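You operate a simulated robot arm through the tools that you are given. There is no shell and no other tool. Be economical: measure what you need, move in short steps, check, and stop when the job is done.

The job below is to be done with a simulated robot arm. You get a single attempt, and the scene is never put back.

## Task
Draw a cup of whey from vat 3 and swing it to SEAT.
Fine: wind the cup UP before swinging; leave the teal switch, the grey button and the ribbed cups.

It is judged by the outcome, as a careful person would: the job done as asked, and still so three seconds after it is handed in. It fails if anything else is knocked over, pushed out of place, dropped, spilled or broken.

## Robot
A 7-joint arm with a two-finger parallel gripper, fixed in place. Base frame: the origin is at the foot of the arm, x ahead of it, y to its left, z up. Lengths are in m, angles in rad, forces in N, time in s.
With the tool pointing down near the work surface it reaches from about 0.3 to 0.7 m from the base axis. Its first joint turns from -1.152 to 1.152 rad. Payload 1.57 kg.
The tool frame sits at the grasp point between the pads (the TCP): z along the fingers, y along the line on which they close. The tips reach 0.03 m beyond it. Largest opening 0.11 m; finger width 0.024, thickness 0.012; the body of the gripper, 0.048 by 0.112 m, starts 0.078 m behind the TCP.
Orientation is told as [roll, pitch, yaw] about the base's x, y, z axes, in that order, counted from this pose: with the fingers straight down and closing along the base's y, the tool's x points along the base's -x, its y along +y and its z along -z.

## Interface
- The arm moves only by the tool drive_tool. Its argument "moves" is text: rows parted by semicolons, each of 7 numbers parted by spaces: the closure, from 0 (fully open) to 1 (shut), then the shift along the tool's x, y, z in m, then the turn, a rotation vector about the tool's x, y, z in rad. In form: grip x y z rx ry rz; .... A call has 1 to 12 rows; each row is the pose to reach, as a shift and turn from the pose commanded when the call began, along the tool's axes at that moment. Each row takes 0.2 s and may step no farther than 0.05 m and 0.15 rad from the row before; otherwise, or with a gripper value out of range, the whole call is refused. A pose out of reach is approached as far as the arm can. The call stops where the force on the tool passes 40 N (or 10 N more than at its start, if that is more) or the arm is blocked; 0.2 s more then pass. Each finger travels about 0.108 m/s and halts on what it meets, pressing with about 32 N; the grip force reading is that of the motor and also rises with nothing between the fingers. The clock runs only during rows and for 0.2 s after the last one: add rows that repeat a pose to give the fingers time. It gives the time, the measured TCP pose, the force on the tool (base axes), the opening and the grip force at its end, in the units of the frame above (readings bear some noise), with the torque about the TCP (base axes, N m) and any sound that the robot's microphone picked up.
- Cameras (640 x 400 px; columns grow to the right, rows downward): "scene" is fixed at [0.1204, -0.3763, 1.3972]; the picture's right is [0.99, -0.13, 0.00], its down [-0.08, -0.64, -0.77] and it looks along [0.10, 0.76, -0.64] (base axes); focal length 250 px, centre (320, 200). "wrist" rides on the gripper at [0.07, 0.016, -0.141] in the tool frame; the picture's right is [-0.23, 0.97, 0.00], its down [-0.86, -0.20, -0.48] and it looks along [-0.47, -0.11, 0.88] (tool axes); focal length 222 px, centre (320, 200). There is no depth. A picture from a camera that has moved, and an enlarged one, comes with that camera's place and axes in the base frame and with its lens.
- get_image(camera): a new picture of that camera. The clock stands still meanwhile.
- close_up(camera, box): a new picture of the part [left, top, right, bottom] of that camera's present view, enlarged. The clock stands still meanwhile.
- sign_off(): hands the job in; it is judged then, once.

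Work in short steps. Places have to be worked out from the pictures, the camera data and where the tool is seen: move nearer, look again, correct. Check each grasp and each placing, and mend what went wrong. You have 120 turns and 84 pictures in all, those below and enlarged ones among them. Open the gripper and draw the arm clear of the work before you hand the job in, unless the task says otherwise; then end with one line.

The tools are called after ">>>" by a JSON object that holds its "method" and its "body". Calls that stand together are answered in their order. drive_tool: Moves the arm, as the interface text tells. Its arguments: {"type":"object","properties":{"moves":{"type":"string"}},"required":["moves"]} The other tools are called the same way: get_image (camera) takes a picture; close_up (camera, box) takes an enlarged picture of a part of a camera's view; sign_off () hands the job in.

At the start:

```text
clock: 0.0
tcp_pos: [0.424, 0.0814, 1.2283]
tcp_rot: [-0.002, 0.001, 0.0]
force: [-0.5, -0.7, 0.7]
ft_torque: [0.0, 0.0, -0.04]
finger_gap: 0.1099
grip_force: 0.1
```

scene: 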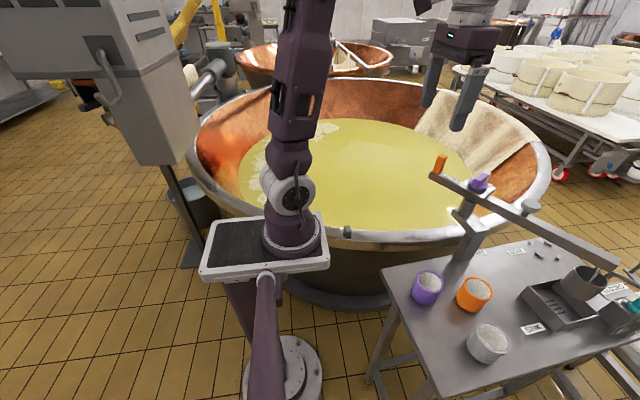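
wrist: 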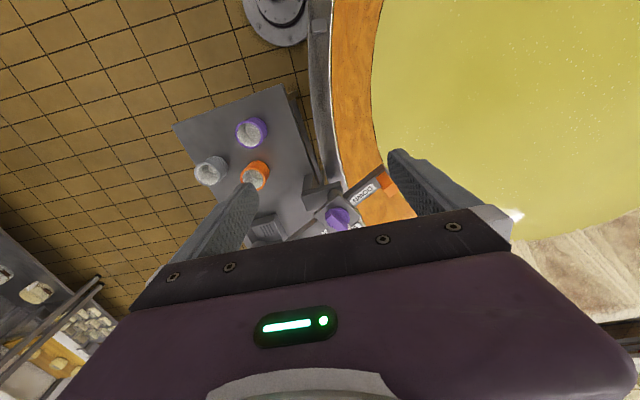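

The scene shows a work table with cups, a swing beam with purple and orange knobs, and a teal switch. I'll look closer before moving.

>>> {"method": "close_up", "body": {"camera": "scene", "box": [380, 140, 640, 300]}}

>>> {"method": "close_up", "body": {"camera": "scene", "box": [500, 220, 640, 360]}}

>>> {"method": "close_up", "body": {"camera": "wrist", "box": [160, 70, 420, 250]}}

```text
2.46 times, centred on (510, 220) of scene
camera zoom: at [0.1204, -0.3763, 1.3972], right [0.99, -0.13, 0.0], down [-0.08, -0.64, -0.77], along [0.1, 0.76, -0.64], focal length 615 px, centre (-148, 151)
```

zoom: 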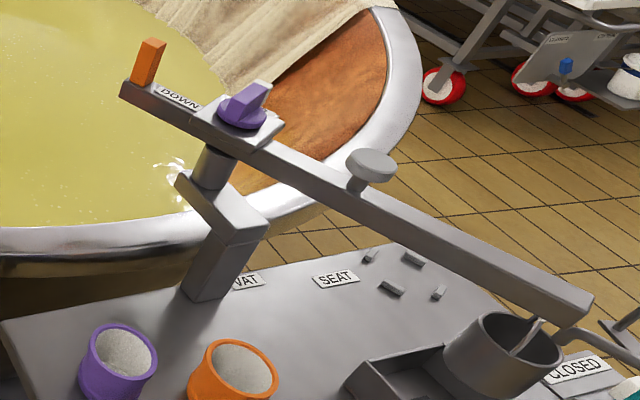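

```text
2.86 times, centred on (570, 290) of scene
camera zoom: at [0.1204, -0.3763, 1.3972], right [0.99, -0.13, 0.0], down [-0.08, -0.64, -0.77], along [0.1, 0.76, -0.64], focal length 714 px, centre (-394, -57)
```

zoom: 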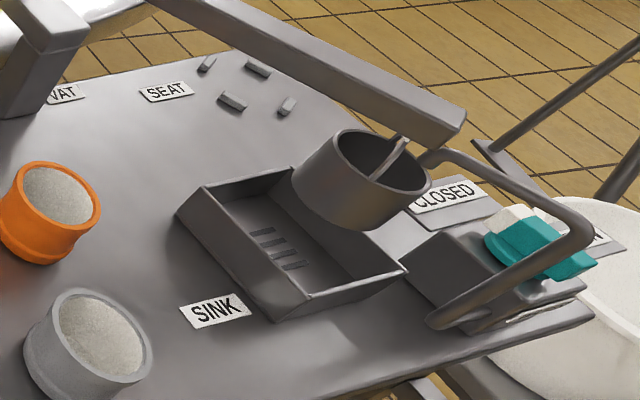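

```text
2.22 times, centred on (290, 160) of wrist
camera zoom: at [0.3556, 0.0984, 1.3694], right [0.23, 0.97, 0.0], down [0.86, -0.2, 0.48], along [0.47, -0.11, -0.88], focal length 494 px, centre (387, 289)
```

zoom: 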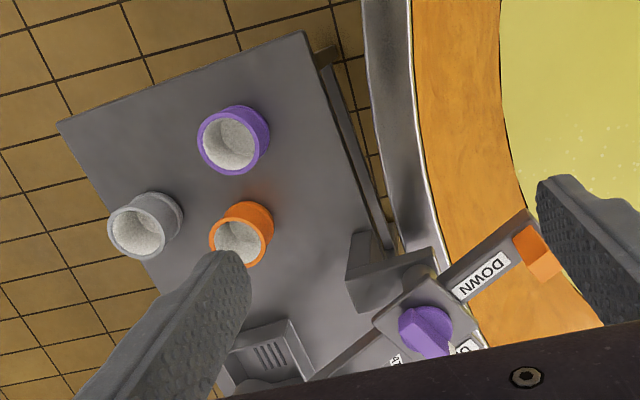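

Rough triangulation: the purple winding knob is at about (0.58, 0.08, 1.03), the orange handle at about (0.52, 0.17, 1.06) and the cup over the sink at about (0.72, -0.16). I'll zoom in on the knob labels and check which vat is number 3.

>>> {"method": "close_up", "body": {"camera": "scene", "box": [420, 145, 520, 215]}}

>>> {"method": "close_up", "body": {"camera": "scene", "box": [180, 0, 440, 240]}}

>>> {"method": "drive_tool", "body": {"moves": "0 0.03 0 0 0 0 0; 0 0.06 0 0 0 0 0; 0 0.06 0 0 0 0 0.15; 0 0.06 0 0 0 0 0.3; 0 0.06 0 0 0 0 0.45; 0 0.06 0 0 0 0 0.6"}}

>>> {"method": "get_image", "body": {"camera": "wrist"}}

```text
5.71 times, centred on (470, 180) of scene
camera zoom: at [0.1204, -0.3763, 1.3972], right [0.99, -0.13, 0.0], down [-0.08, -0.64, -0.77], along [0.1, 0.76, -0.64], focal length 1428 px, centre (-537, 314)
```

zoom: 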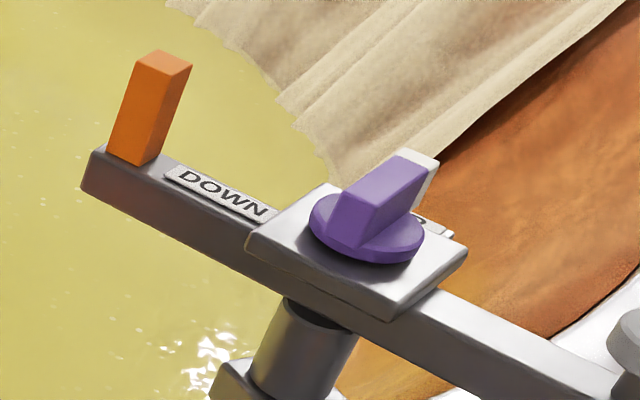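

```text
1.67 times, centred on (310, 120) of scene
camera zoom: at [0.1204, -0.3763, 1.3972], right [0.99, -0.13, 0.0], down [-0.08, -0.64, -0.77], along [0.1, 0.76, -0.64], focal length 416 px, centre (337, 333)
```

zoom: 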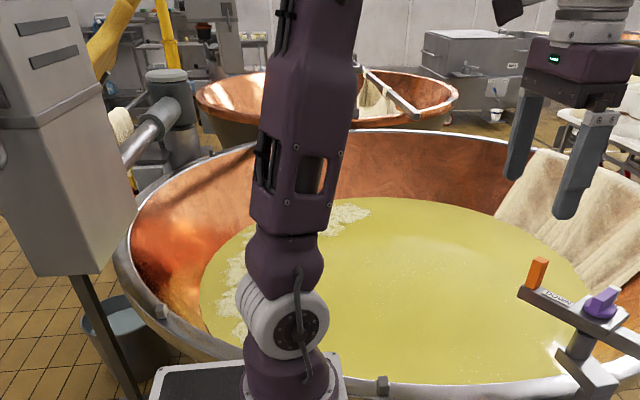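

```text
clock: 1.4
tcp_pos: [0.3635, 0.0822, 1.2281]
tcp_rot: [-0.001, 0.0, -0.602]
force: [0.8, 0.2, -0.1]
ft_torque: [0.01, -0.01, -0.01]
finger_gap: 0.1103
grip_force: 0.0
```

```text
76 pictures are left
camera wrist: at [0.3168, 0.1354, 1.3697], right [0.74, 0.67, 0.0], down [0.59, -0.65, 0.48], along [0.32, -0.35, -0.88], focal length 222 px, centre (320, 200)
```

wrist: 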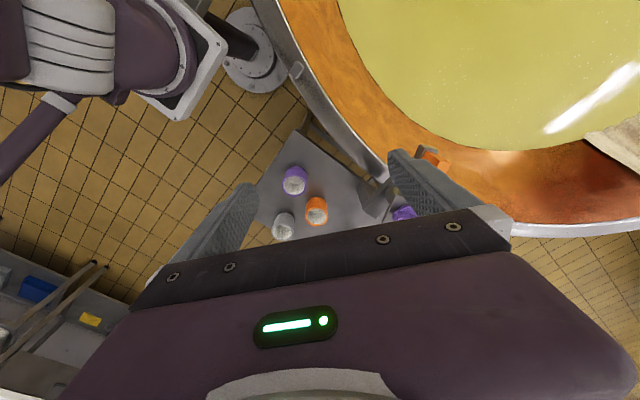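

The knob sits between DOWN (toward the handle) and UP (toward the cup). I'll move to a spot where the wrist camera sees the knob and handle between the fingers.

>>> {"method": "drive_tool", "body": {"moves": "0 -0.02 0.02 0 0 0 -0.15; 0 -0.04 0.04 0 0 0 -0.3; 0 -0.06 0.06 0 0 0 -0.45; 0 -0.086 0.081 0 0 0 -0.6; 0 -0.086 0.081 0 0 0 -0.6"}}

>>> {"method": "get_image", "body": {"camera": "wrist"}}

>>> {"method": "close_up", "body": {"camera": "wrist", "box": [260, 100, 420, 240]}}

```text
clock: 2.6
tcp_pos: [0.4811, 0.1001, 1.2282]
tcp_rot: [0.001, 0.0, 0.003]
force: [0.3, 0.4, 0.0]
ft_torque: [0.01, 0.01, 0.01]
finger_gap: 0.1098
grip_force: 0.1
```

```text
75 pictures are left
camera wrist: at [0.4127, 0.1166, 1.3692], right [0.23, 0.97, 0.0], down [0.86, -0.2, 0.48], along [0.47, -0.11, -0.88], focal length 222 px, centre (320, 200)
```

wrist: 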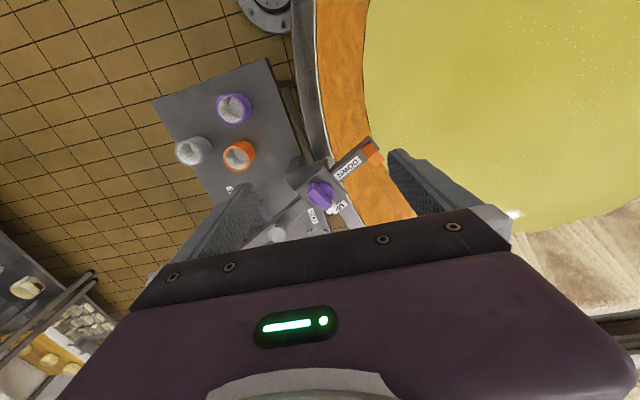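

```text
2.86 times, centred on (340, 170) of wrist
camera zoom: at [0.4127, 0.1166, 1.3692], right [0.23, 0.97, 0.0], down [0.86, -0.2, 0.48], along [0.47, -0.11, -0.88], focal length 635 px, centre (263, 286)
```

zoom: 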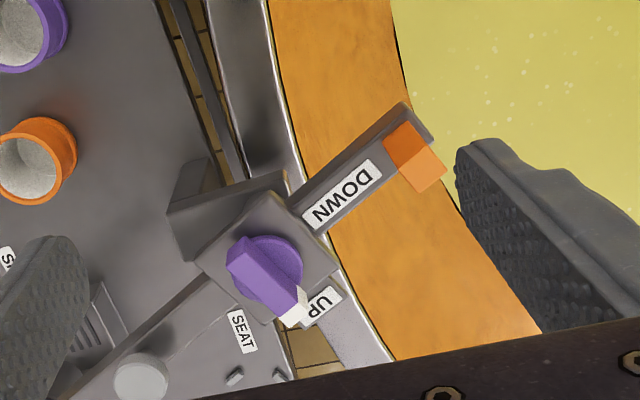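

The white pointer is at UP now, and DOWN is a quarter turn counter-clockwise. The handle is at about (0.526, 0.170, top 1.064) with its pivot under the knob. I'll hover over the handle with the fingers aligned to close across the beam.

>>> {"method": "drive_tool", "body": {"moves": "0 -0.006 0.01 0.015 0 0 0.15; 0 -0.012 0.02 0.03 0 0 0.3; 0 -0.018 0.03 0.045 0 0 0.45; 0 -0.025 0.04 0.06 0 0 0.6; 0 -0.032 0.05 0.075 0 0 0.75; 0 -0.040 0.06 0.09 0 0 0.9; 0 -0.045 0.07 0.108 0 0 1.0; 0 -0.045 0.07 0.108 0 0 1.0"}}

>>> {"method": "get_image", "body": {"camera": "wrist"}}

>>> {"method": "close_up", "body": {"camera": "scene", "box": [400, 90, 560, 220]}}

```text
clock: 4.4
tcp_pos: [0.5274, 0.1704, 1.1184]
tcp_rot: [0.0, 0.0, -1.002]
force: [-0.4, 0.4, 0.1]
ft_torque: [0.02, -0.01, 0.05]
finger_gap: 0.1102
grip_force: 0.1
```

```text
73 pictures are left
camera wrist: at [0.5036, 0.2374, 1.2608], right [0.94, 0.33, 0.0], down [0.29, -0.83, 0.48], along [0.16, -0.45, -0.88], focal length 222 px, centre (320, 200)
```

wrist: 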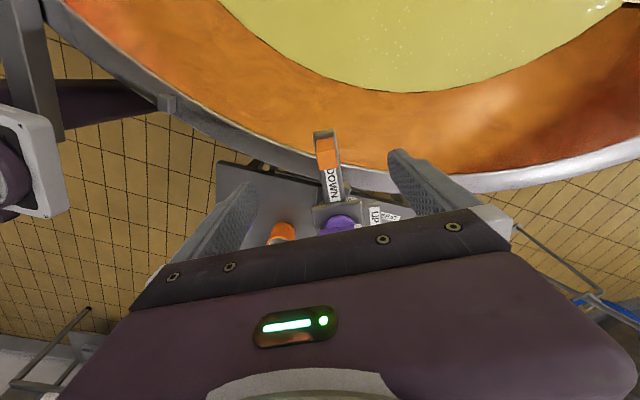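

```text
3.08 times, centred on (480, 155) of scene
camera zoom: at [0.1204, -0.3763, 1.3972], right [0.99, -0.13, 0.0], down [-0.08, -0.64, -0.77], along [0.1, 0.76, -0.64], focal length 769 px, centre (-172, 338)
```

zoom: 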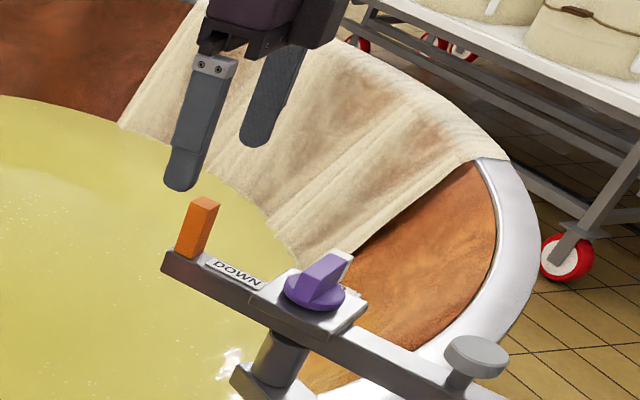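

The handle is close to between the fingers. I'll zoom to refine its position.

>>> {"method": "close_up", "body": {"camera": "wrist", "box": [270, 110, 430, 240]}}

```text
3.08 times, centred on (350, 175) of wrist
camera zoom: at [0.5036, 0.2374, 1.2608], right [0.94, 0.33, 0.0], down [0.29, -0.83, 0.48], along [0.16, -0.45, -0.88], focal length 684 px, centre (228, 277)
```

zoom: 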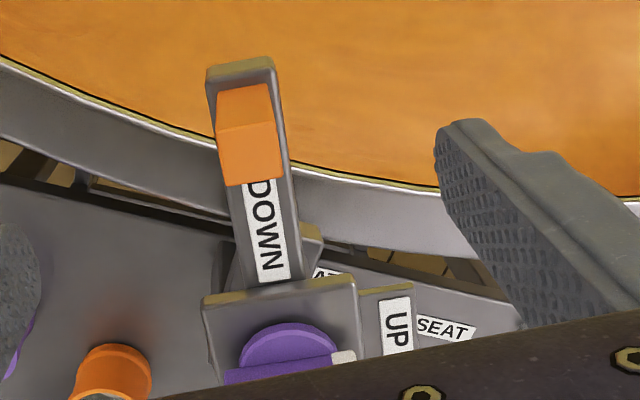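

Refined handle position is about (0.531, 0.176), with the beam heading about 119°. I'll align, descend around the handle and close to a loose cage.

>>> {"method": "drive_tool", "body": {"moves": "0 0.0028 0.006 0.02 0 0 0.07; 0 0.0028 0.006 0.05 0 0 0.07; 0 0.0028 0.006 0.073 0 0 0.07; 0.4 0.0028 0.006 0.073 0 0 0.07; 0.75 0.0028 0.006 0.073 0 0 0.07; 0.75 0.0028 0.006 0.073 0 0 0.07; 0.75 0.0028 0.006 0.073 0 0 0.07"}}

>>> {"method": "close_up", "body": {"camera": "scene", "box": [400, 90, 560, 220]}}

>>> {"method": "get_image", "body": {"camera": "wrist"}}

```text
clock: 6.0
tcp_pos: [0.5285, 0.1756, 1.0473]
tcp_rot: [0.0, 0.001, -1.07]
force: [-0.2, 0.1, -0.2]
ft_torque: [0.0, -0.05, 0.0]
finger_gap: 0.0275
grip_force: 0.1
```

```text
3.08 times, centred on (480, 155) of scene
camera zoom: at [0.1204, -0.3763, 1.3972], right [0.99, -0.13, 0.0], down [-0.08, -0.64, -0.77], along [0.1, 0.76, -0.64], focal length 769 px, centre (-172, 338)
```

zoom: 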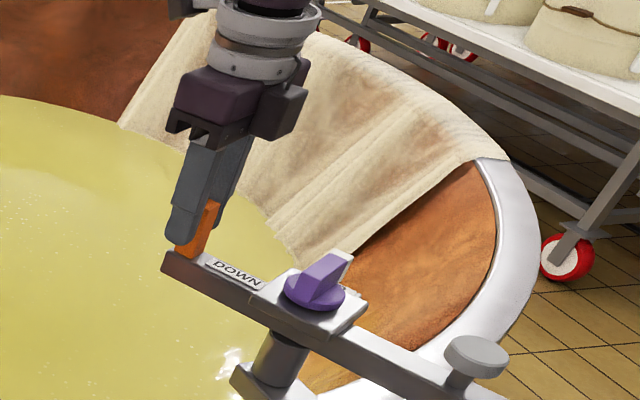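

```text
69 pictures are left
camera wrist: at [0.5111, 0.2448, 1.188], right [0.96, 0.27, 0.0], down [0.24, -0.85, 0.48], along [0.13, -0.46, -0.88], focal length 222 px, centre (320, 200)
```

wrist: 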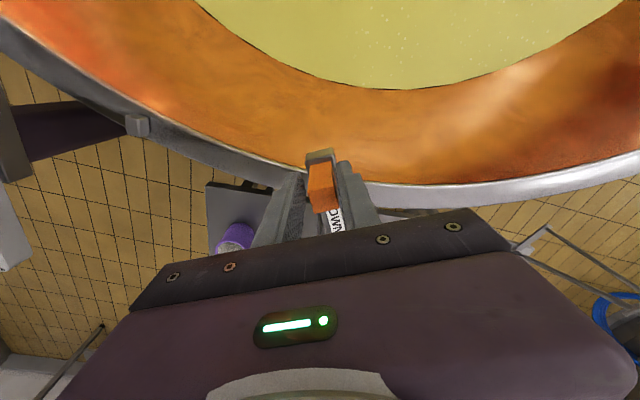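

The handle is caged. I'll try a small counter-clockwise swing (0.3 rad) about the pivot and watch the force.

>>> {"method": "drive_tool", "body": {"moves": "0.75 -0.0003 -0.0083 0 0 0 -0.075; 0.75 -0.0012 -0.0165 0 0 0 -0.15; 0.75 -0.0028 -0.0247 0 0 0 -0.225; 0.75 -0.0049 -0.0327 0 0 0 -0.3"}}

>>> {"method": "get_image", "body": {"camera": "scene"}}

>>> {"method": "close_up", "body": {"camera": "wrist", "box": [240, 120, 420, 240]}}

```text
clock: 7.0
tcp_pos: [0.503, 0.1548, 1.0473]
tcp_rot: [-0.001, -0.001, -0.767]
force: [-0.3, -0.4, 0.0]
ft_torque: [0.05, 0.0, -0.02]
finger_gap: 0.028
grip_force: 0.2
```

```text
68 pictures are left
```

scene: 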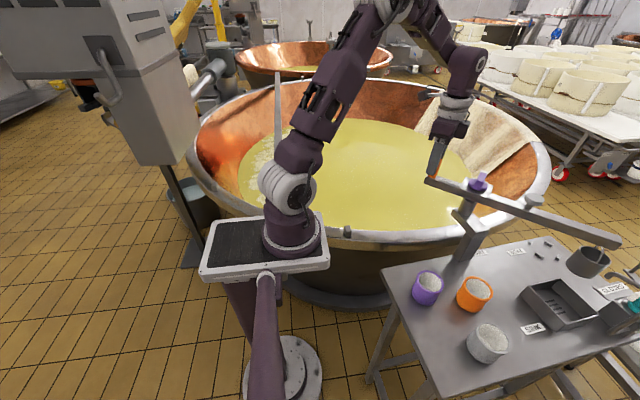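

```text
3.33 times, centred on (330, 180) of wrist
camera zoom: at [0.465, 0.2158, 1.1878], right [0.84, 0.54, 0.0], down [0.48, -0.74, 0.48], along [0.26, -0.4, -0.88], focal length 740 px, centre (287, 267)
```

zoom: 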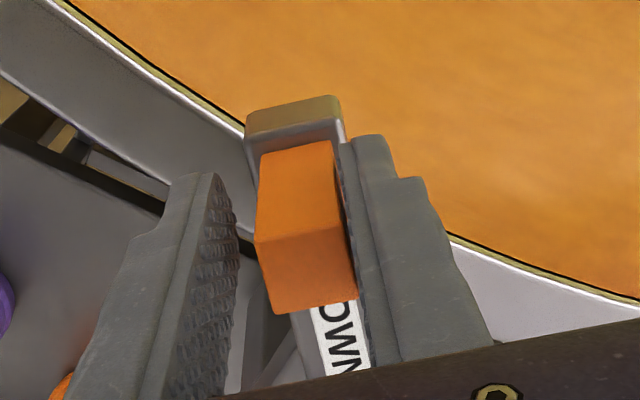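

The beam follows freely with the handle against the trailing finger, and the cup has lifted off the sink position. I'll continue the arc another 1.2 rad.

>>> {"method": "drive_tool", "body": {"moves": "0.75 -0.0006 -0.0110 0 0 0 -0.1; 0.75 -0.0022 -0.0220 0 0 0 -0.2; 0.75 -0.0049 -0.0327 0 0 0 -0.3; 0.75 -0.0087 -0.0430 0 0 0 -0.4; 0.75 -0.0135 -0.0530 0 0 0 -0.5; 0.75 -0.0193 -0.0624 0 0 0 -0.6; 0.75 -0.0260 -0.0712 0 0 0 -0.7; 0.75 -0.0335 -0.0793 0 0 0 -0.8; 0.75 -0.0418 -0.0866 0 0 0 -0.9; 0.75 -0.0508 -0.0930 0 0 0 -1.0; 0.75 -0.0604 -0.0985 0 0 0 -1.1; 0.75 -0.0705 -0.1030 0 0 0 -1.2"}}

>>> {"method": "get_image", "body": {"camera": "scene"}}

>>> {"method": "get_image", "body": {"camera": "wrist"}}

```text
clock: 9.6
tcp_pos: [0.4818, 0.033, 1.0481]
tcp_rot: [-0.001, 0.001, 0.431]
force: [1.1, 0.2, 0.5]
ft_torque: [0.02, 0.03, 0.0]
finger_gap: 0.0278
grip_force: 0.2
```

```text
66 pictures are left
```

scene: 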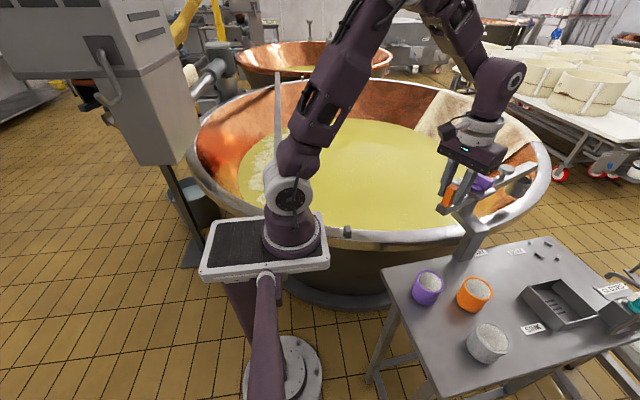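

```text
65 pictures are left
camera wrist: at [0.413, 0.0182, 1.1886], right [-0.2, 0.98, 0.0], down [0.86, 0.18, 0.48], along [0.47, 0.1, -0.88], focal length 222 px, centre (320, 200)
```

wrist: 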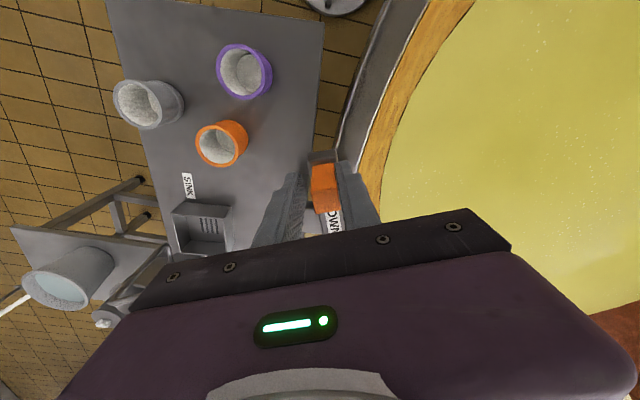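

The beam is now heading about +25°. I'll zoom in to check that the cup clears the vat rim and cloth.

>>> {"method": "close_up", "body": {"camera": "scene", "box": [420, 90, 580, 220]}}

```text
3.08 times, centred on (500, 155) of scene
camera zoom: at [0.1204, -0.3763, 1.3972], right [0.99, -0.13, 0.0], down [-0.08, -0.64, -0.77], along [0.1, 0.76, -0.64], focal length 769 px, centre (-234, 338)
```

zoom: 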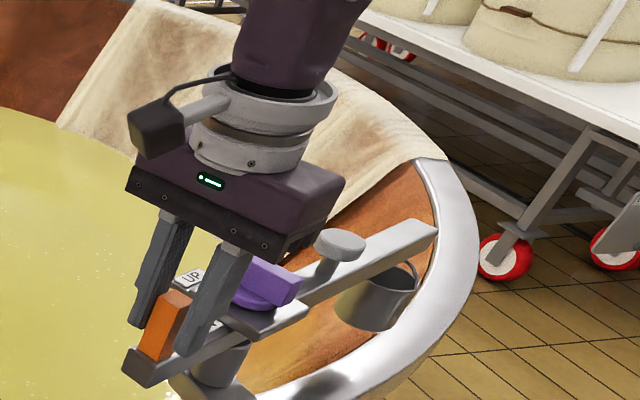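

The cup hangs clear above the rim. I'll continue another 0.9 rad in the same way.

>>> {"method": "drive_tool", "body": {"moves": "0.75 -0.0006 -0.0110 0 0 0 -0.1; 0.75 -0.0022 -0.0220 0 0 0 -0.2; 0.75 -0.0049 -0.0327 0 0 0 -0.3; 0.75 -0.0087 -0.0430 0 0 0 -0.4; 0.75 -0.0135 -0.0530 0 0 0 -0.5; 0.75 -0.0193 -0.0624 0 0 0 -0.6; 0.75 -0.0260 -0.0712 0 0 0 -0.7; 0.75 -0.0335 -0.0793 0 0 0 -0.8; 0.75 -0.0418 -0.0866 0 0 0 -0.9"}}

>>> {"method": "get_image", "body": {"camera": "scene"}}

>>> {"method": "close_up", "body": {"camera": "scene", "box": [400, 90, 580, 240]}}

>>> {"method": "get_image", "body": {"camera": "wrist"}}

```text
clock: 11.6
tcp_pos: [0.5558, -0.0273, 1.047]
tcp_rot: [-0.001, 0.0, 1.331]
force: [-0.1, 0.5, -0.2]
ft_torque: [0.02, 0.0, 0.0]
finger_gap: 0.0278
grip_force: 0.3
```

```text
63 pictures are left
```

scene: 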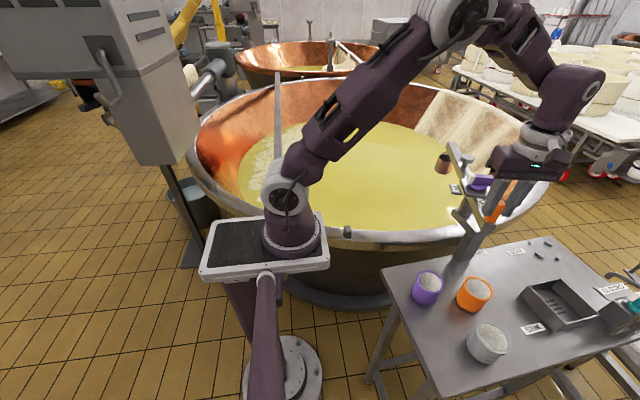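

```text
2.67 times, centred on (490, 165) of scene
camera zoom: at [0.1203, -0.3763, 1.3972], right [0.99, -0.13, 0.0], down [-0.08, -0.64, -0.77], along [0.1, 0.76, -0.64], focal length 666 px, centre (-133, 293)
```

zoom: 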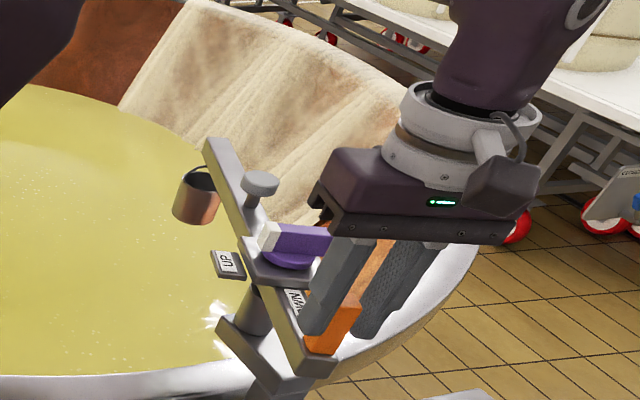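

```text
61 pictures are left
camera wrist: at [0.5249, -0.0919, 1.1885], right [-0.89, 0.45, 0.0], down [0.4, 0.78, 0.48], along [0.22, 0.43, -0.88], focal length 222 px, centre (320, 200)
```

wrist: 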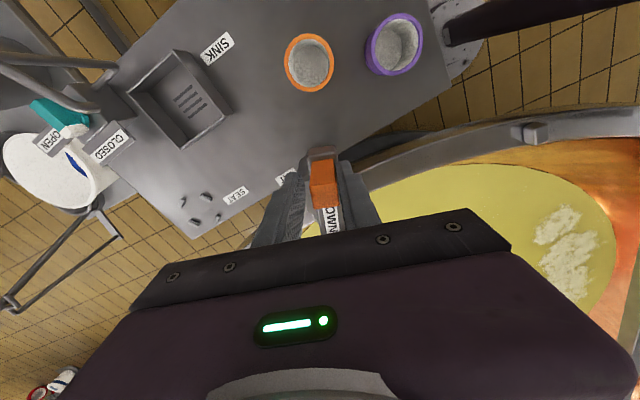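

The cup is over the whey at a heading of about 76°. I'll swing another 0.35 rad so it's well inside the vat.

>>> {"method": "drive_tool", "body": {"moves": "0.75 -0.0006 -0.0110 0 0 0 -0.1; 0.75 -0.0022 -0.0220 0 0 0 -0.2; 0.75 -0.0049 -0.0327 0 0 0 -0.3; 0.75 -0.0067 -0.0379 0 0 0 -0.35; 0.75 -0.0067 -0.0379 0 0 0 -0.35"}}

>>> {"method": "close_up", "body": {"camera": "scene", "box": [400, 90, 580, 240]}}

>>> {"method": "close_up", "body": {"camera": "wrist", "box": [240, 120, 420, 240]}}

```text
clock: 12.8
tcp_pos: [0.5943, -0.0307, 1.0471]
tcp_rot: [0.001, -0.001, 1.681]
force: [0.4, -0.1, -0.1]
ft_torque: [-0.02, 0.01, 0.0]
finger_gap: 0.0277
grip_force: 0.0
```

```text
2.67 times, centred on (490, 165) of scene
camera zoom: at [0.1204, -0.3763, 1.3972], right [0.99, -0.13, 0.0], down [-0.08, -0.64, -0.77], along [0.1, 0.76, -0.64], focal length 666 px, centre (-133, 293)
```

zoom: 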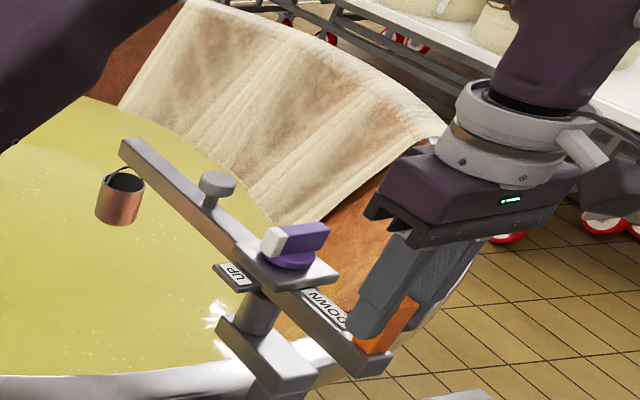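

```text
3.33 times, centred on (330, 180) of wrist
camera zoom: at [0.5876, -0.1019, 1.1886], right [-0.99, 0.12, 0.0], down [0.1, 0.87, 0.48], along [0.06, 0.48, -0.88], focal length 740 px, centre (287, 267)
```

zoom: 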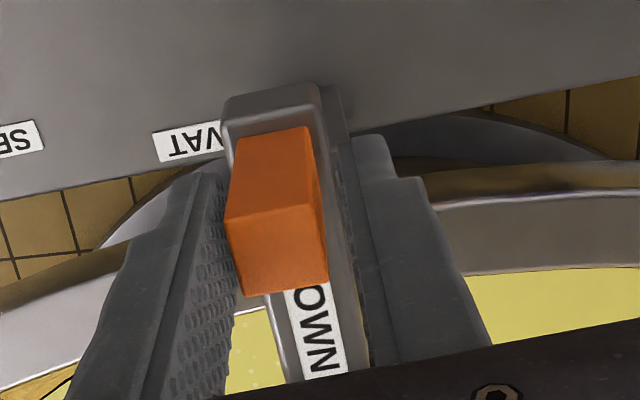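

The cup is well over the whey. I'll release the handle, rise straight up and check that the beam stays put.

>>> {"method": "drive_tool", "body": {"moves": "0.5 0 0 0 0 0 0; 0.4 0 0 0 0 0 0; 0.4 0 0 -0.04 0 0 0; 0.4 0 0 -0.09 0 0 0; 0.64 0 0 -0.09 0 0 -0.05; 0.64 0 0 -0.09 0 0 0"}}

>>> {"method": "close_up", "body": {"camera": "scene", "box": [400, 90, 580, 240]}}

>>> {"method": "get_image", "body": {"camera": "wrist"}}

```text
clock: 14.2
tcp_pos: [0.5942, -0.031, 1.1369]
tcp_rot: [0.001, 0.0, 1.682]
force: [0.9, 0.5, 0.2]
ft_torque: [-0.02, 0.04, -0.01]
finger_gap: 0.0397
grip_force: 0.0
```

```text
2.67 times, centred on (490, 165) of scene
camera zoom: at [0.1204, -0.3763, 1.3972], right [0.99, -0.13, 0.0], down [-0.08, -0.64, -0.77], along [0.1, 0.76, -0.64], focal length 666 px, centre (-133, 293)
```

zoom: 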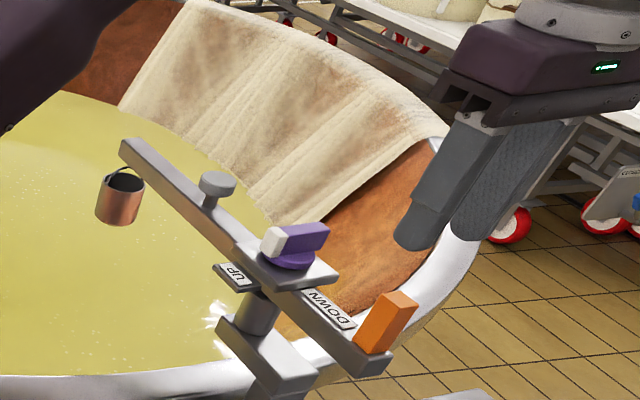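

```text
57 pictures are left
camera wrist: at [0.5872, -0.1019, 1.2785], right [-0.99, 0.12, 0.0], down [0.11, 0.87, 0.48], along [0.06, 0.48, -0.88], focal length 222 px, centre (320, 200)
```

wrist: 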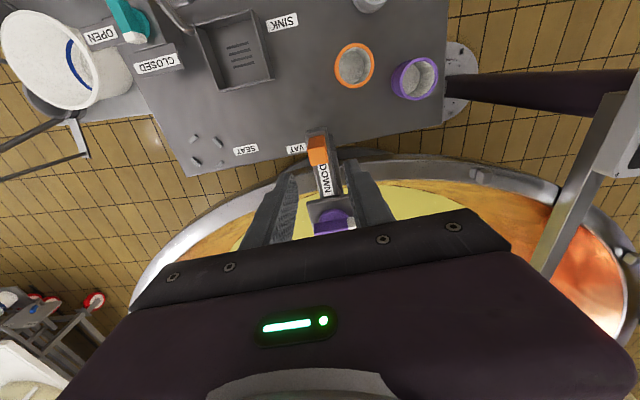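

The beam stayed in place. I'll move above the purple knob at a safe height, with the fingers turned to straddle the paddle.

>>> {"method": "drive_tool", "body": {"moves": "0.64 -0.011 0 0 0 0 0.148; 0.64 -0.022 0 0 0 0 0.296; 0.64 -0.033 0 0 0 0 0.444; 0.64 -0.044 0 0 0 0 0.592; 0.64 -0.055 0 0 0 0 0.74; 0.64 -0.066 0 0 0 0 0.888; 0.64 -0.077 0 0 0 0 1.036; 0.64 -0.088 0 0 0 0 1.184; 0.64 -0.1 0 0 0 0 1.332; 0.64 -0.1104 -0.002 0 0 0 1.48; 0.64 -0.1104 -0.002 0 0 0 1.48"}}

>>> {"method": "close_up", "body": {"camera": "wrist", "box": [230, 100, 430, 240]}}

>>> {"method": "close_up", "body": {"camera": "scene", "box": [430, 120, 550, 210]}}

```text
clock: 16.6
tcp_pos: [0.5854, 0.0798, 1.1371]
tcp_rot: [0.001, 0.0, 0.199]
force: [0.7, 0.6, -0.7]
ft_torque: [-0.01, -0.01, -0.01]
finger_gap: 0.0397
grip_force: 0.1
```

```text
2.86 times, centred on (330, 170) of wrist
camera zoom: at [0.5142, 0.0818, 1.2784], right [0.03, 1.0, 0.0], down [0.88, -0.03, 0.48], along [0.48, -0.01, -0.88], focal length 635 px, centre (291, 286)
```

zoom: 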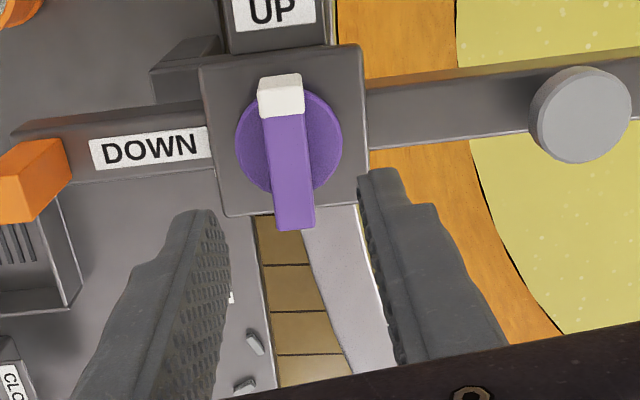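

```text
4.44 times, centred on (490, 165) of scene
camera zoom: at [0.1204, -0.3763, 1.3972], right [0.99, -0.13, 0.0], down [-0.08, -0.64, -0.77], along [0.1, 0.76, -0.64], focal length 1110 px, centre (-436, 356)
```

zoom: 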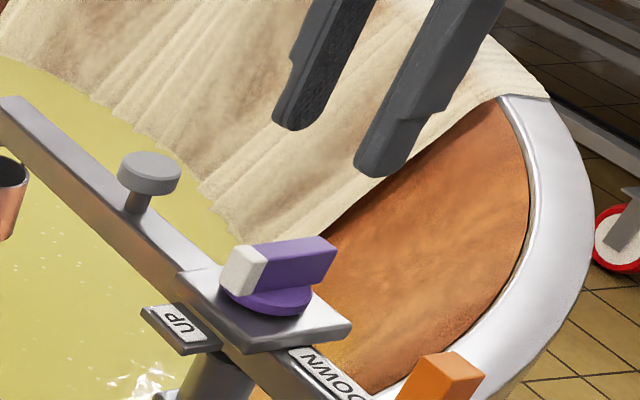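

The paddle is centred at about (0.588, 0.080) with a heading of about 184°, so I'll set yaw to 0.07. Then I'll descend with a narrow opening and close on the paddle.

>>> {"method": "drive_tool", "body": {"moves": "0.64 -0.002 0 0.02 0 0 0.13; 0.64 -0.002 0 0.055 0 0 0.13; 0.64 -0.002 0 0.083 0 0 0.13; 0.8 -0.002 0 0.083 0 0 0.13; 0.95 -0.002 0 0.083 0 0 0.13; 0.95 -0.002 0 0.083 0 0 0.13"}}

>>> {"method": "close_up", "body": {"camera": "scene", "box": [430, 120, 550, 210]}}

>>> {"method": "close_up", "body": {"camera": "wrist", "box": [230, 100, 430, 240]}}

```text
clock: 18.0
tcp_pos: [0.5884, 0.0787, 1.0537]
tcp_rot: [0.0, -0.001, 0.071]
force: [-1.8, -3.8, -6.9]
ft_torque: [0.11, -1.02, 0.08]
finger_gap: 0.016
grip_force: 31.2
```

```text
4.44 times, centred on (490, 165) of scene
camera zoom: at [0.1204, -0.3764, 1.3972], right [0.99, -0.13, 0.0], down [-0.09, -0.64, -0.77], along [0.1, 0.76, -0.64], focal length 1110 px, centre (-436, 356)
```

zoom: 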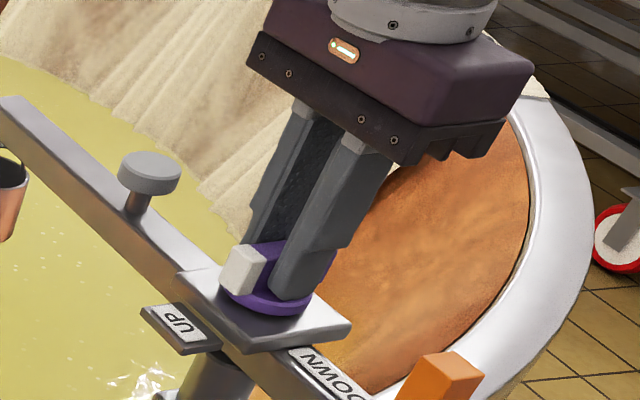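

```text
2.86 times, centred on (330, 170) of wrist
camera zoom: at [0.5174, 0.0899, 1.1942], right [0.16, 0.99, 0.0], down [0.87, -0.14, 0.48], along [0.47, -0.08, -0.88], focal length 635 px, centre (291, 286)
```

zoom: 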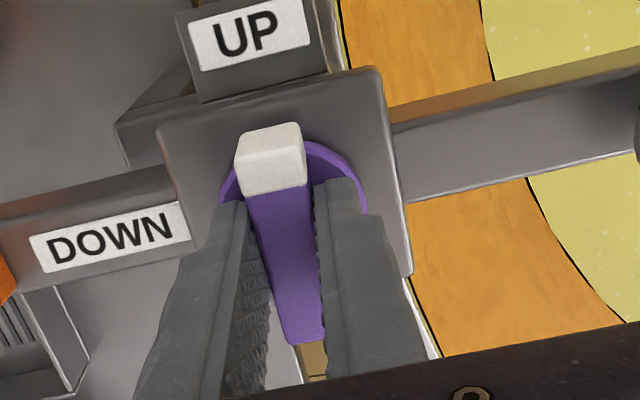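

The paddle is firmly gripped (0.016 gap). I'll turn it counter-clockwise toward DOWN by 0.6 rad and check.

>>> {"method": "drive_tool", "body": {"moves": "0.95 0 0 0 0 0 -0.1; 0.95 0 0 0 0 0 -0.2; 0.95 0 0 0 0 0 -0.3; 0.95 0 0 0 0 0 -0.4; 0.95 0 0 0 0 0 -0.5; 0.95 0 0 0 0 0 -0.6"}}

>>> {"method": "close_up", "body": {"camera": "scene", "box": [400, 90, 580, 240]}}

```text
clock: 19.4
tcp_pos: [0.5852, 0.0787, 1.0544]
tcp_rot: [-0.001, 0.001, 0.664]
force: [-3.3, -10.6, -6.0]
ft_torque: [-0.11, 0.12, -3.23]
finger_gap: 0.0336
grip_force: 41.4
```

```text
2.67 times, centred on (490, 165) of scene
camera zoom: at [0.1204, -0.3766, 1.3971], right [0.99, -0.13, 0.0], down [-0.09, -0.64, -0.77], along [0.1, 0.76, -0.64], focal length 666 px, centre (-133, 293)
```

zoom: 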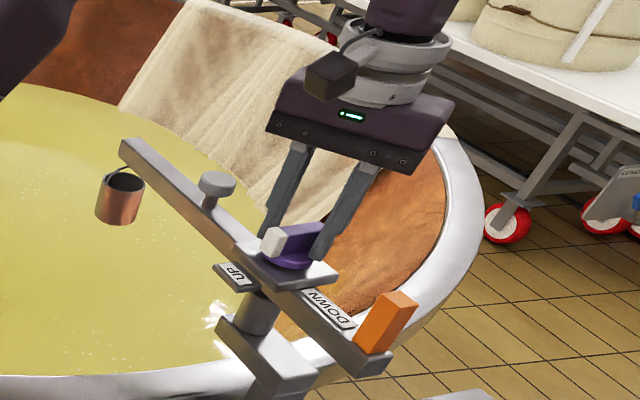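

The knob didn't turn; the fingers were pried open to 0.034, so it's either locked or very stiff. I'll turn back, relax the grip and look closely.

>>> {"method": "drive_tool", "body": {"moves": "0.9 0 0 0 0 0 -0.45; 0.9 0 0 0 0 0 -0.3; 0.9 0 0 0 0 0 -0.15; 0.9 0 0 0 0 0 0; 0.6 0 0 0 0 0 0; 0.6 0 0 -0.04 0 0 0; 0.6 0 0 -0.083 0 0 0; 0.6 0 0 -0.083 0 0 0"}}

>>> {"method": "close_up", "body": {"camera": "wrist", "box": [230, 100, 430, 240]}}

>>> {"method": "close_up", "body": {"camera": "scene", "box": [430, 150, 550, 240]}}

```text
refused: row 1 steps farther than a row can; nothing moved
```

```text
2.86 times, centred on (330, 170) of wrist
camera zoom: at [0.5228, 0.0482, 1.1954], right [-0.42, 0.91, 0.0], down [0.8, 0.37, 0.48], along [0.43, 0.2, -0.88], focal length 635 px, centre (291, 286)
```

zoom: 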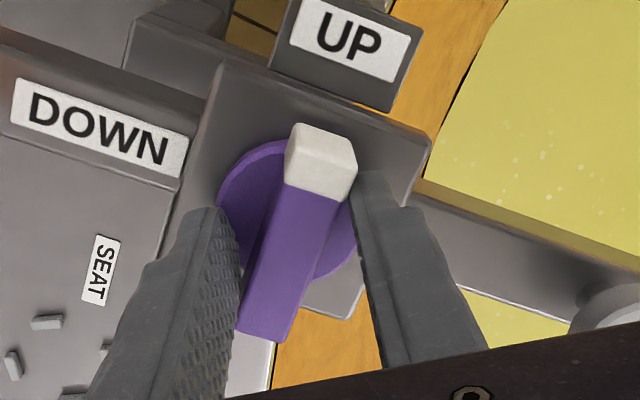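

```text
4.44 times, centred on (490, 195) of scene
camera zoom: at [0.1204, -0.3766, 1.3971], right [0.99, -0.13, 0.0], down [-0.09, -0.64, -0.77], along [0.1, 0.76, -0.64], focal length 1110 px, centre (-436, 222)
```

zoom: 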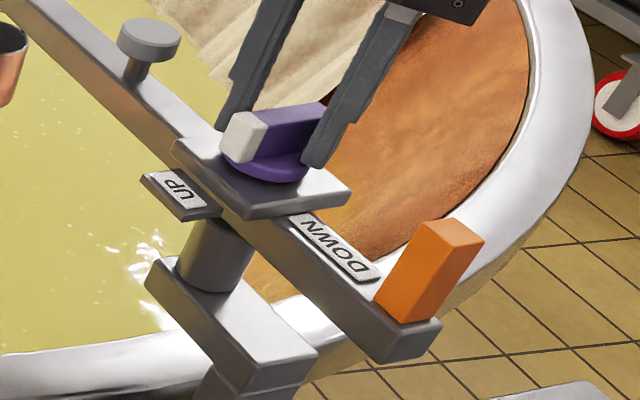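

The paddle seems to have moved a few degrees, so it may be heavily damped. The fingers are still wedged with torque on it, so I'll hold the pose and see whether it catches up.

>>> {"method": "drive_tool", "body": {"moves": "0.95 0 0 0 0 0 0; 0.95 0 0 0 0 0 0; 0.95 0 0 0 0 0 0; 0.95 0 0 0 0 0 0; 0.95 0 0 0 0 0 0"}}

>>> {"method": "close_up", "body": {"camera": "wrist", "box": [230, 100, 430, 240]}}

```text
clock: 20.6
tcp_pos: [0.5859, 0.0775, 1.0543]
tcp_rot: [0.0, 0.0, 0.668]
force: [-3.9, -17.9, -4.4]
ft_torque: [-0.28, 0.28, -2.58]
finger_gap: 0.0338
grip_force: 41.7
```

```text
2.86 times, centred on (330, 170) of wrist
camera zoom: at [0.5228, 0.0481, 1.1954], right [-0.43, 0.91, 0.0], down [0.79, 0.37, 0.48], along [0.43, 0.2, -0.88], focal length 635 px, centre (291, 286)
```

zoom: 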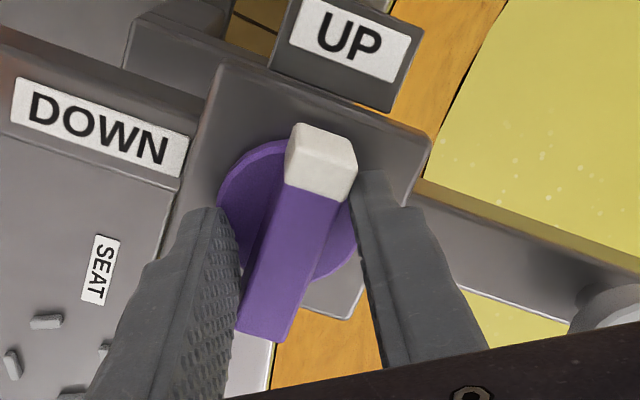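

The knob is static with about 2.6 N·m on it, so it's locked in this state. I'll rotate back to the aligned pose, then try a small clockwise turn to test the direction.

>>> {"method": "drive_tool", "body": {"moves": "0.9 0 0 0 0 0 0.15; 0.9 0 0 0 0 0 0.3; 0.9 0 0 0 0 0 0.45; 0.9 0 0 0 0 0 0.6; 0.9 0 0 0 0 0 0.6; 0.9 0 0 0 0 0 0.7; 0.9 0 0 0 0 0 0.8; 0.9 0 0 0 0 0 0.85"}}

>>> {"method": "close_up", "body": {"camera": "wrist", "box": [230, 100, 430, 240]}}

```text
clock: 22.4
tcp_pos: [0.5866, 0.0779, 1.0553]
tcp_rot: [-0.002, -0.003, -0.182]
force: [16.0, -17.5, 5.9]
ft_torque: [-0.22, -0.56, 0.0]
finger_gap: 0.0158
grip_force: 31.9
```

```text
2.86 times, centred on (330, 170) of wrist
camera zoom: at [0.5225, 0.1073, 1.1956], right [0.4, 0.92, 0.0], down [0.8, -0.35, 0.48], along [0.44, -0.19, -0.88], focal length 635 px, centre (291, 286)
```

zoom: 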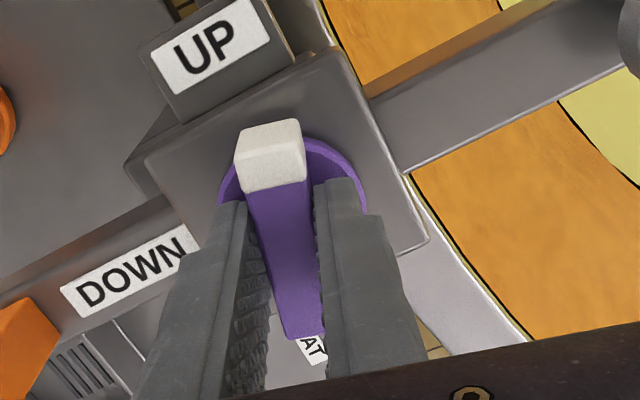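

The paddle turned clockwise freely with zero torque, so it's at a stop counter-clockwise. I'll check the cup and beam in the scene.

>>> {"method": "get_image", "body": {"camera": "scene"}}

>>> {"method": "close_up", "body": {"camera": "scene", "box": [400, 90, 580, 240]}}

```text
47 pictures are left
```

scene: 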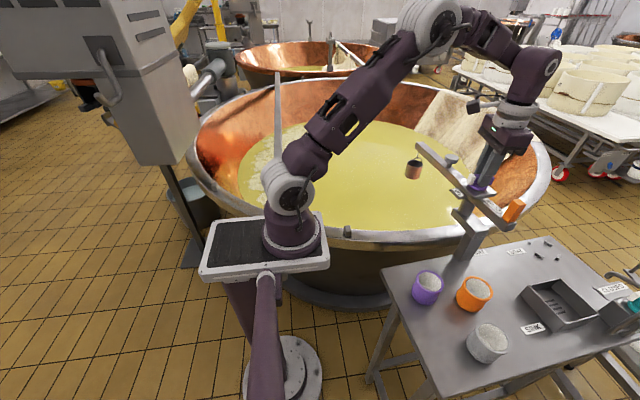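

```text
2.67 times, centred on (490, 165) of scene
camera zoom: at [0.1207, -0.3768, 1.397], right [0.99, -0.13, 0.0], down [-0.09, -0.64, -0.77], along [0.1, 0.76, -0.64], focal length 666 px, centre (-133, 293)
```

zoom: 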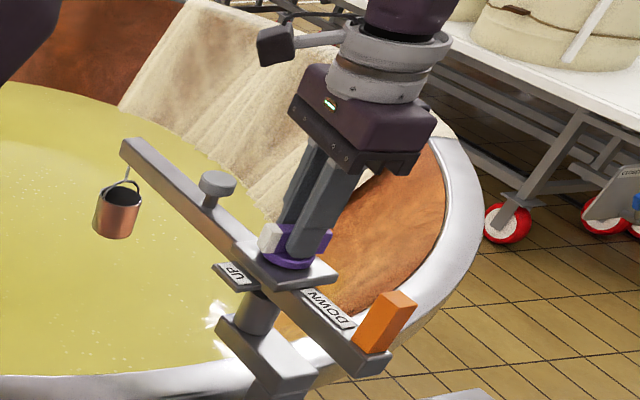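

The cup has come down a little, with its suspension showing, so clockwise lowers it. I'll keep winding clockwise, up to yaw about -1.38.

>>> {"method": "drive_tool", "body": {"moves": "0.9 -0.001 -0.001 0 0 0 0.1; 0.9 -0.001 -0.001 0 0 0 0.2; 0.9 -0.001 -0.001 0 0 0 0.3; 0.9 -0.001 -0.001 0 0 0 0.4; 0.9 -0.001 -0.001 0 0 0 0.5; 0.9 -0.001 -0.001 0 0 0 0.6; 0.9 -0.001 -0.001 0 0 0 0.7; 0.9 -0.001 -0.001 0 0 0 0.8; 0.9 -0.001 -0.001 0 0 0 0.9; 0.9 -0.001 -0.001 0 0 0 1.0; 0.9 -0.001 -0.001 0 0 0 1.1; 0.9 -0.001 -0.001 0 0 0 1.2"}}

>>> {"method": "close_up", "body": {"camera": "scene", "box": [390, 90, 570, 240]}}

```text
clock: 25.0
tcp_pos: [0.587, 0.0787, 1.054]
tcp_rot: [0.001, 0.0, -1.382]
force: [9.9, -2.1, 8.5]
ft_torque: [0.19, -0.14, 0.07]
finger_gap: 0.0161
grip_force: 31.5
```

```text
2.67 times, centred on (480, 165) of scene
camera zoom: at [0.1205, -0.3764, 1.3972], right [0.99, -0.13, 0.0], down [-0.09, -0.64, -0.77], along [0.1, 0.76, -0.64], focal length 666 px, centre (-107, 293)
```

zoom: 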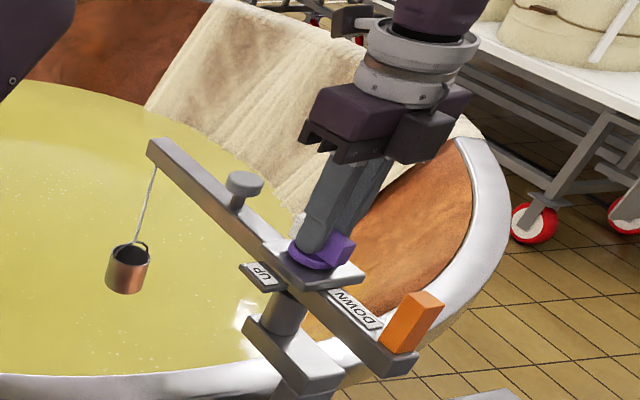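

The cup is descending well. I'll release, rise 0.04, and rotate back by π to regrip.

>>> {"method": "drive_tool", "body": {"moves": "0.64 0 0 0 0 0 0; 0.64 0 0 0 0 0 0; 0.64 0 0 -0.045 0 0 0; 0.64 0 0 -0.045 0 0 -0.15; 0.64 0 0 -0.045 0 0 -0.3; 0.64 0 0 -0.045 0 0 -0.45; 0.64 0 0 -0.045 0 0 -0.6; 0.64 0 0 -0.045 0 0 -0.75; 0.64 0 0 -0.045 0 0 -0.9; 0.64 0 0 -0.045 0 0 -1.05; 0.64 0 0 -0.045 0 0 -1.2; 0.64 0 0 -0.045 0 0 -1.35"}}

>>> {"method": "close_up", "body": {"camera": "scene", "box": [390, 90, 570, 240]}}

>>> {"method": "close_up", "body": {"camera": "wrist", "box": [230, 100, 430, 240]}}

```text
clock: 27.6
tcp_pos: [0.5864, 0.0786, 1.0999]
tcp_rot: [-0.001, 0.001, -0.029]
force: [0.1, -0.8, 0.3]
ft_torque: [0.01, -0.01, 0.0]
finger_gap: 0.0398
grip_force: 0.2
```

```text
2.67 times, centred on (480, 165) of scene
camera zoom: at [0.1204, -0.3763, 1.3972], right [0.99, -0.13, 0.0], down [-0.08, -0.64, -0.77], along [0.1, 0.76, -0.64], focal length 666 px, centre (-107, 293)
```

zoom: 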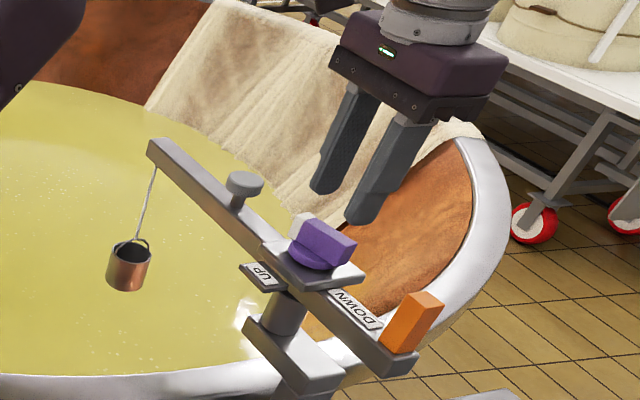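

```text
2.86 times, centred on (330, 170) of wrist
camera zoom: at [0.519, 0.0964, 1.2405], right [0.25, 0.97, 0.0], down [0.85, -0.22, 0.48], along [0.46, -0.12, -0.88], focal length 635 px, centre (291, 286)
```

zoom: 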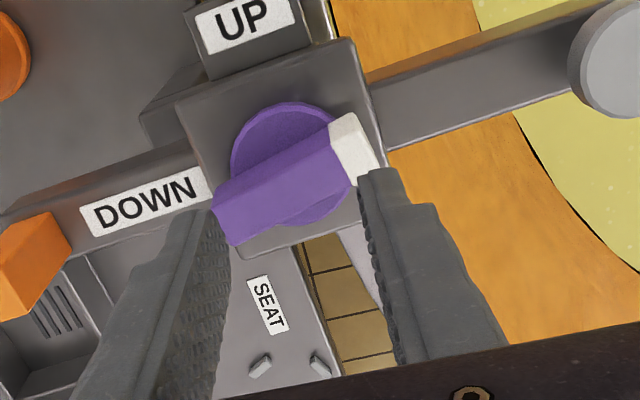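

The knob holds after release. I'll rotate on to yaw about 1.76 above it.

>>> {"method": "drive_tool", "body": {"moves": "0.64 0 0 0 0 0 -0.149; 0.64 0 0 0 0 0 -0.298; 0.64 0 0 0 0 0 -0.447; 0.64 0 0 0 0 0 -0.596; 0.64 0 0 0 0 0 -0.745; 0.64 0 0 0 0 0 -0.894; 0.64 0 0 0 0 0 -1.043; 0.64 0 0 0 0 0 -1.192; 0.64 0 0 0 0 0 -1.341; 0.64 0 0 0 0 0 -1.49; 0.64 0 0 0 0 0 -1.639; 0.64 0 0 0 0 0 -1.788"}}

>>> {"method": "close_up", "body": {"camera": "wrist", "box": [230, 100, 430, 240]}}

```text
clock: 30.2
tcp_pos: [0.5865, 0.0775, 1.0997]
tcp_rot: [0.001, 0.0, 1.761]
force: [0.5, 0.8, -1.3]
ft_torque: [0.04, -0.03, 0.02]
finger_gap: 0.0396
grip_force: 0.1
```

```text
2.86 times, centred on (330, 170) of wrist
camera zoom: at [0.5852, 0.0068, 1.2405], right [-1.0, 0.04, 0.0], down [0.03, 0.88, 0.48], along [0.02, 0.48, -0.88], focal length 635 px, centre (291, 286)
```

zoom: 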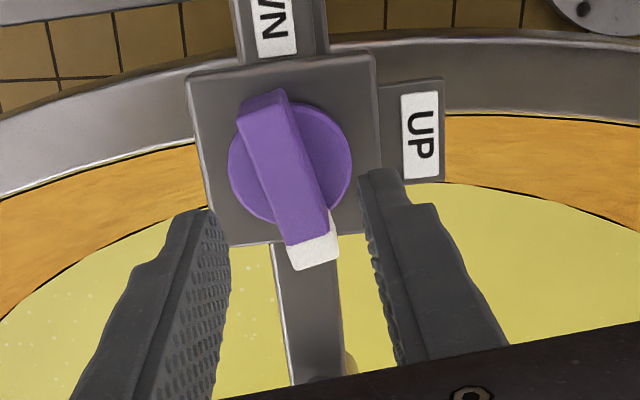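

The knob eased back slightly, so the paddle is at yaw about 1.82. I'll descend, grip and wind clockwise 0.8 rad.

>>> {"method": "drive_tool", "body": {"moves": "0.64 0 0.001 0.02 0 0 -0.05; 0.64 0 0.001 0.045 0 0 -0.05; 0.8 0 0.001 0.045 0 0 -0.05; 0.9 0 0.001 0.045 0 0 -0.05; 0.9 0 0.001 0.045 0 0 0.05; 0.9 0 0.001 0.045 0 0 0.15; 0.9 0 0.001 0.045 0 0 0.25; 0.9 0 0.001 0.045 0 0 0.35; 0.9 0 0.001 0.045 0 0 0.45; 0.9 0 0.001 0.045 0 0 0.55; 0.9 0 0.001 0.045 0 0 0.65; 0.9 0 0.001 0.045 0 0 0.75"}}

>>> {"method": "close_up", "body": {"camera": "scene", "box": [390, 90, 570, 240]}}

```text
clock: 32.8
tcp_pos: [0.5861, 0.0768, 1.0531]
tcp_rot: [-0.001, 0.001, 1.005]
force: [6.7, -2.7, -3.3]
ft_torque: [0.02, -0.19, 0.1]
finger_gap: 0.0177
grip_force: 3.5
```

```text
2.67 times, centred on (480, 165) of scene
camera zoom: at [0.1206, -0.3764, 1.3971], right [0.99, -0.13, 0.0], down [-0.09, -0.64, -0.77], along [0.1, 0.76, -0.64], focal length 666 px, centre (-107, 293)
```

zoom: 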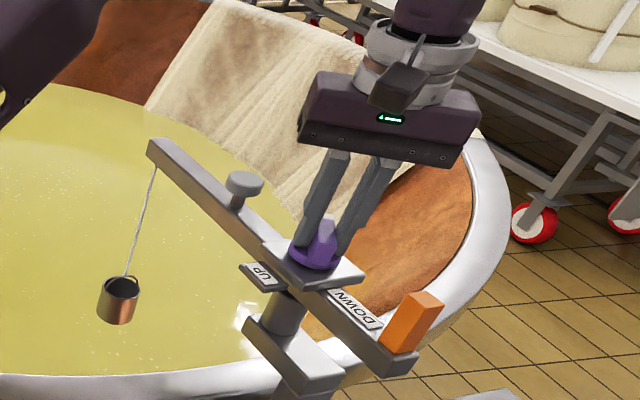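

The cup is lower. I'll grip a little tighter and continue clockwise by 1.1 rad.

>>> {"method": "drive_tool", "body": {"moves": "0.95 0 0.0 0 0 0 0; 0.95 0 0 0 0 0 0.1; 0.95 0 0 0 0 0 0.2; 0.95 0 0 0 0 0 0.3; 0.95 0 0 0 0 0 0.4; 0.95 0 0 0 0 0 0.5; 0.95 0 0 0 0 0 0.6; 0.95 0 0 0 0 0 0.7; 0.95 0 0 0 0 0 0.8; 0.95 0 0 0 0 0 0.9; 0.95 0 0 0 0 0 1.0; 0.95 0 0 0 0 0 1.1"}}

>>> {"method": "close_up", "body": {"camera": "scene", "box": [390, 110, 570, 260]}}

```text
clock: 35.4
tcp_pos: [0.5859, 0.078, 1.0541]
tcp_rot: [-0.001, 0.002, -0.094]
force: [-7.5, -4.8, -4.9]
ft_torque: [-0.11, -0.42, 0.03]
finger_gap: 0.0159
grip_force: 31.1
```

```text
2.67 times, centred on (480, 185) of scene
camera zoom: at [0.1202, -0.3765, 1.3972], right [0.99, -0.13, 0.0], down [-0.08, -0.64, -0.77], along [0.1, 0.76, -0.64], focal length 666 px, centre (-107, 240)
```

zoom: 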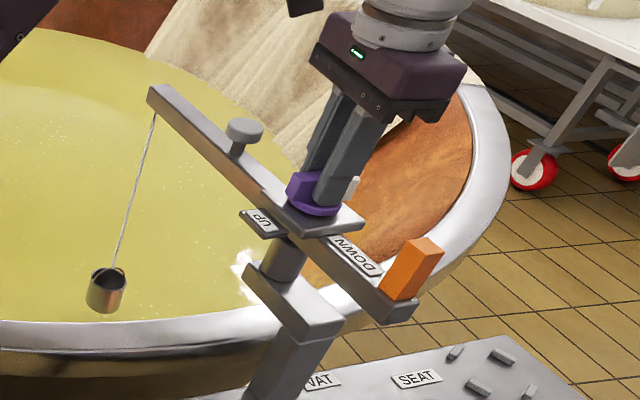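

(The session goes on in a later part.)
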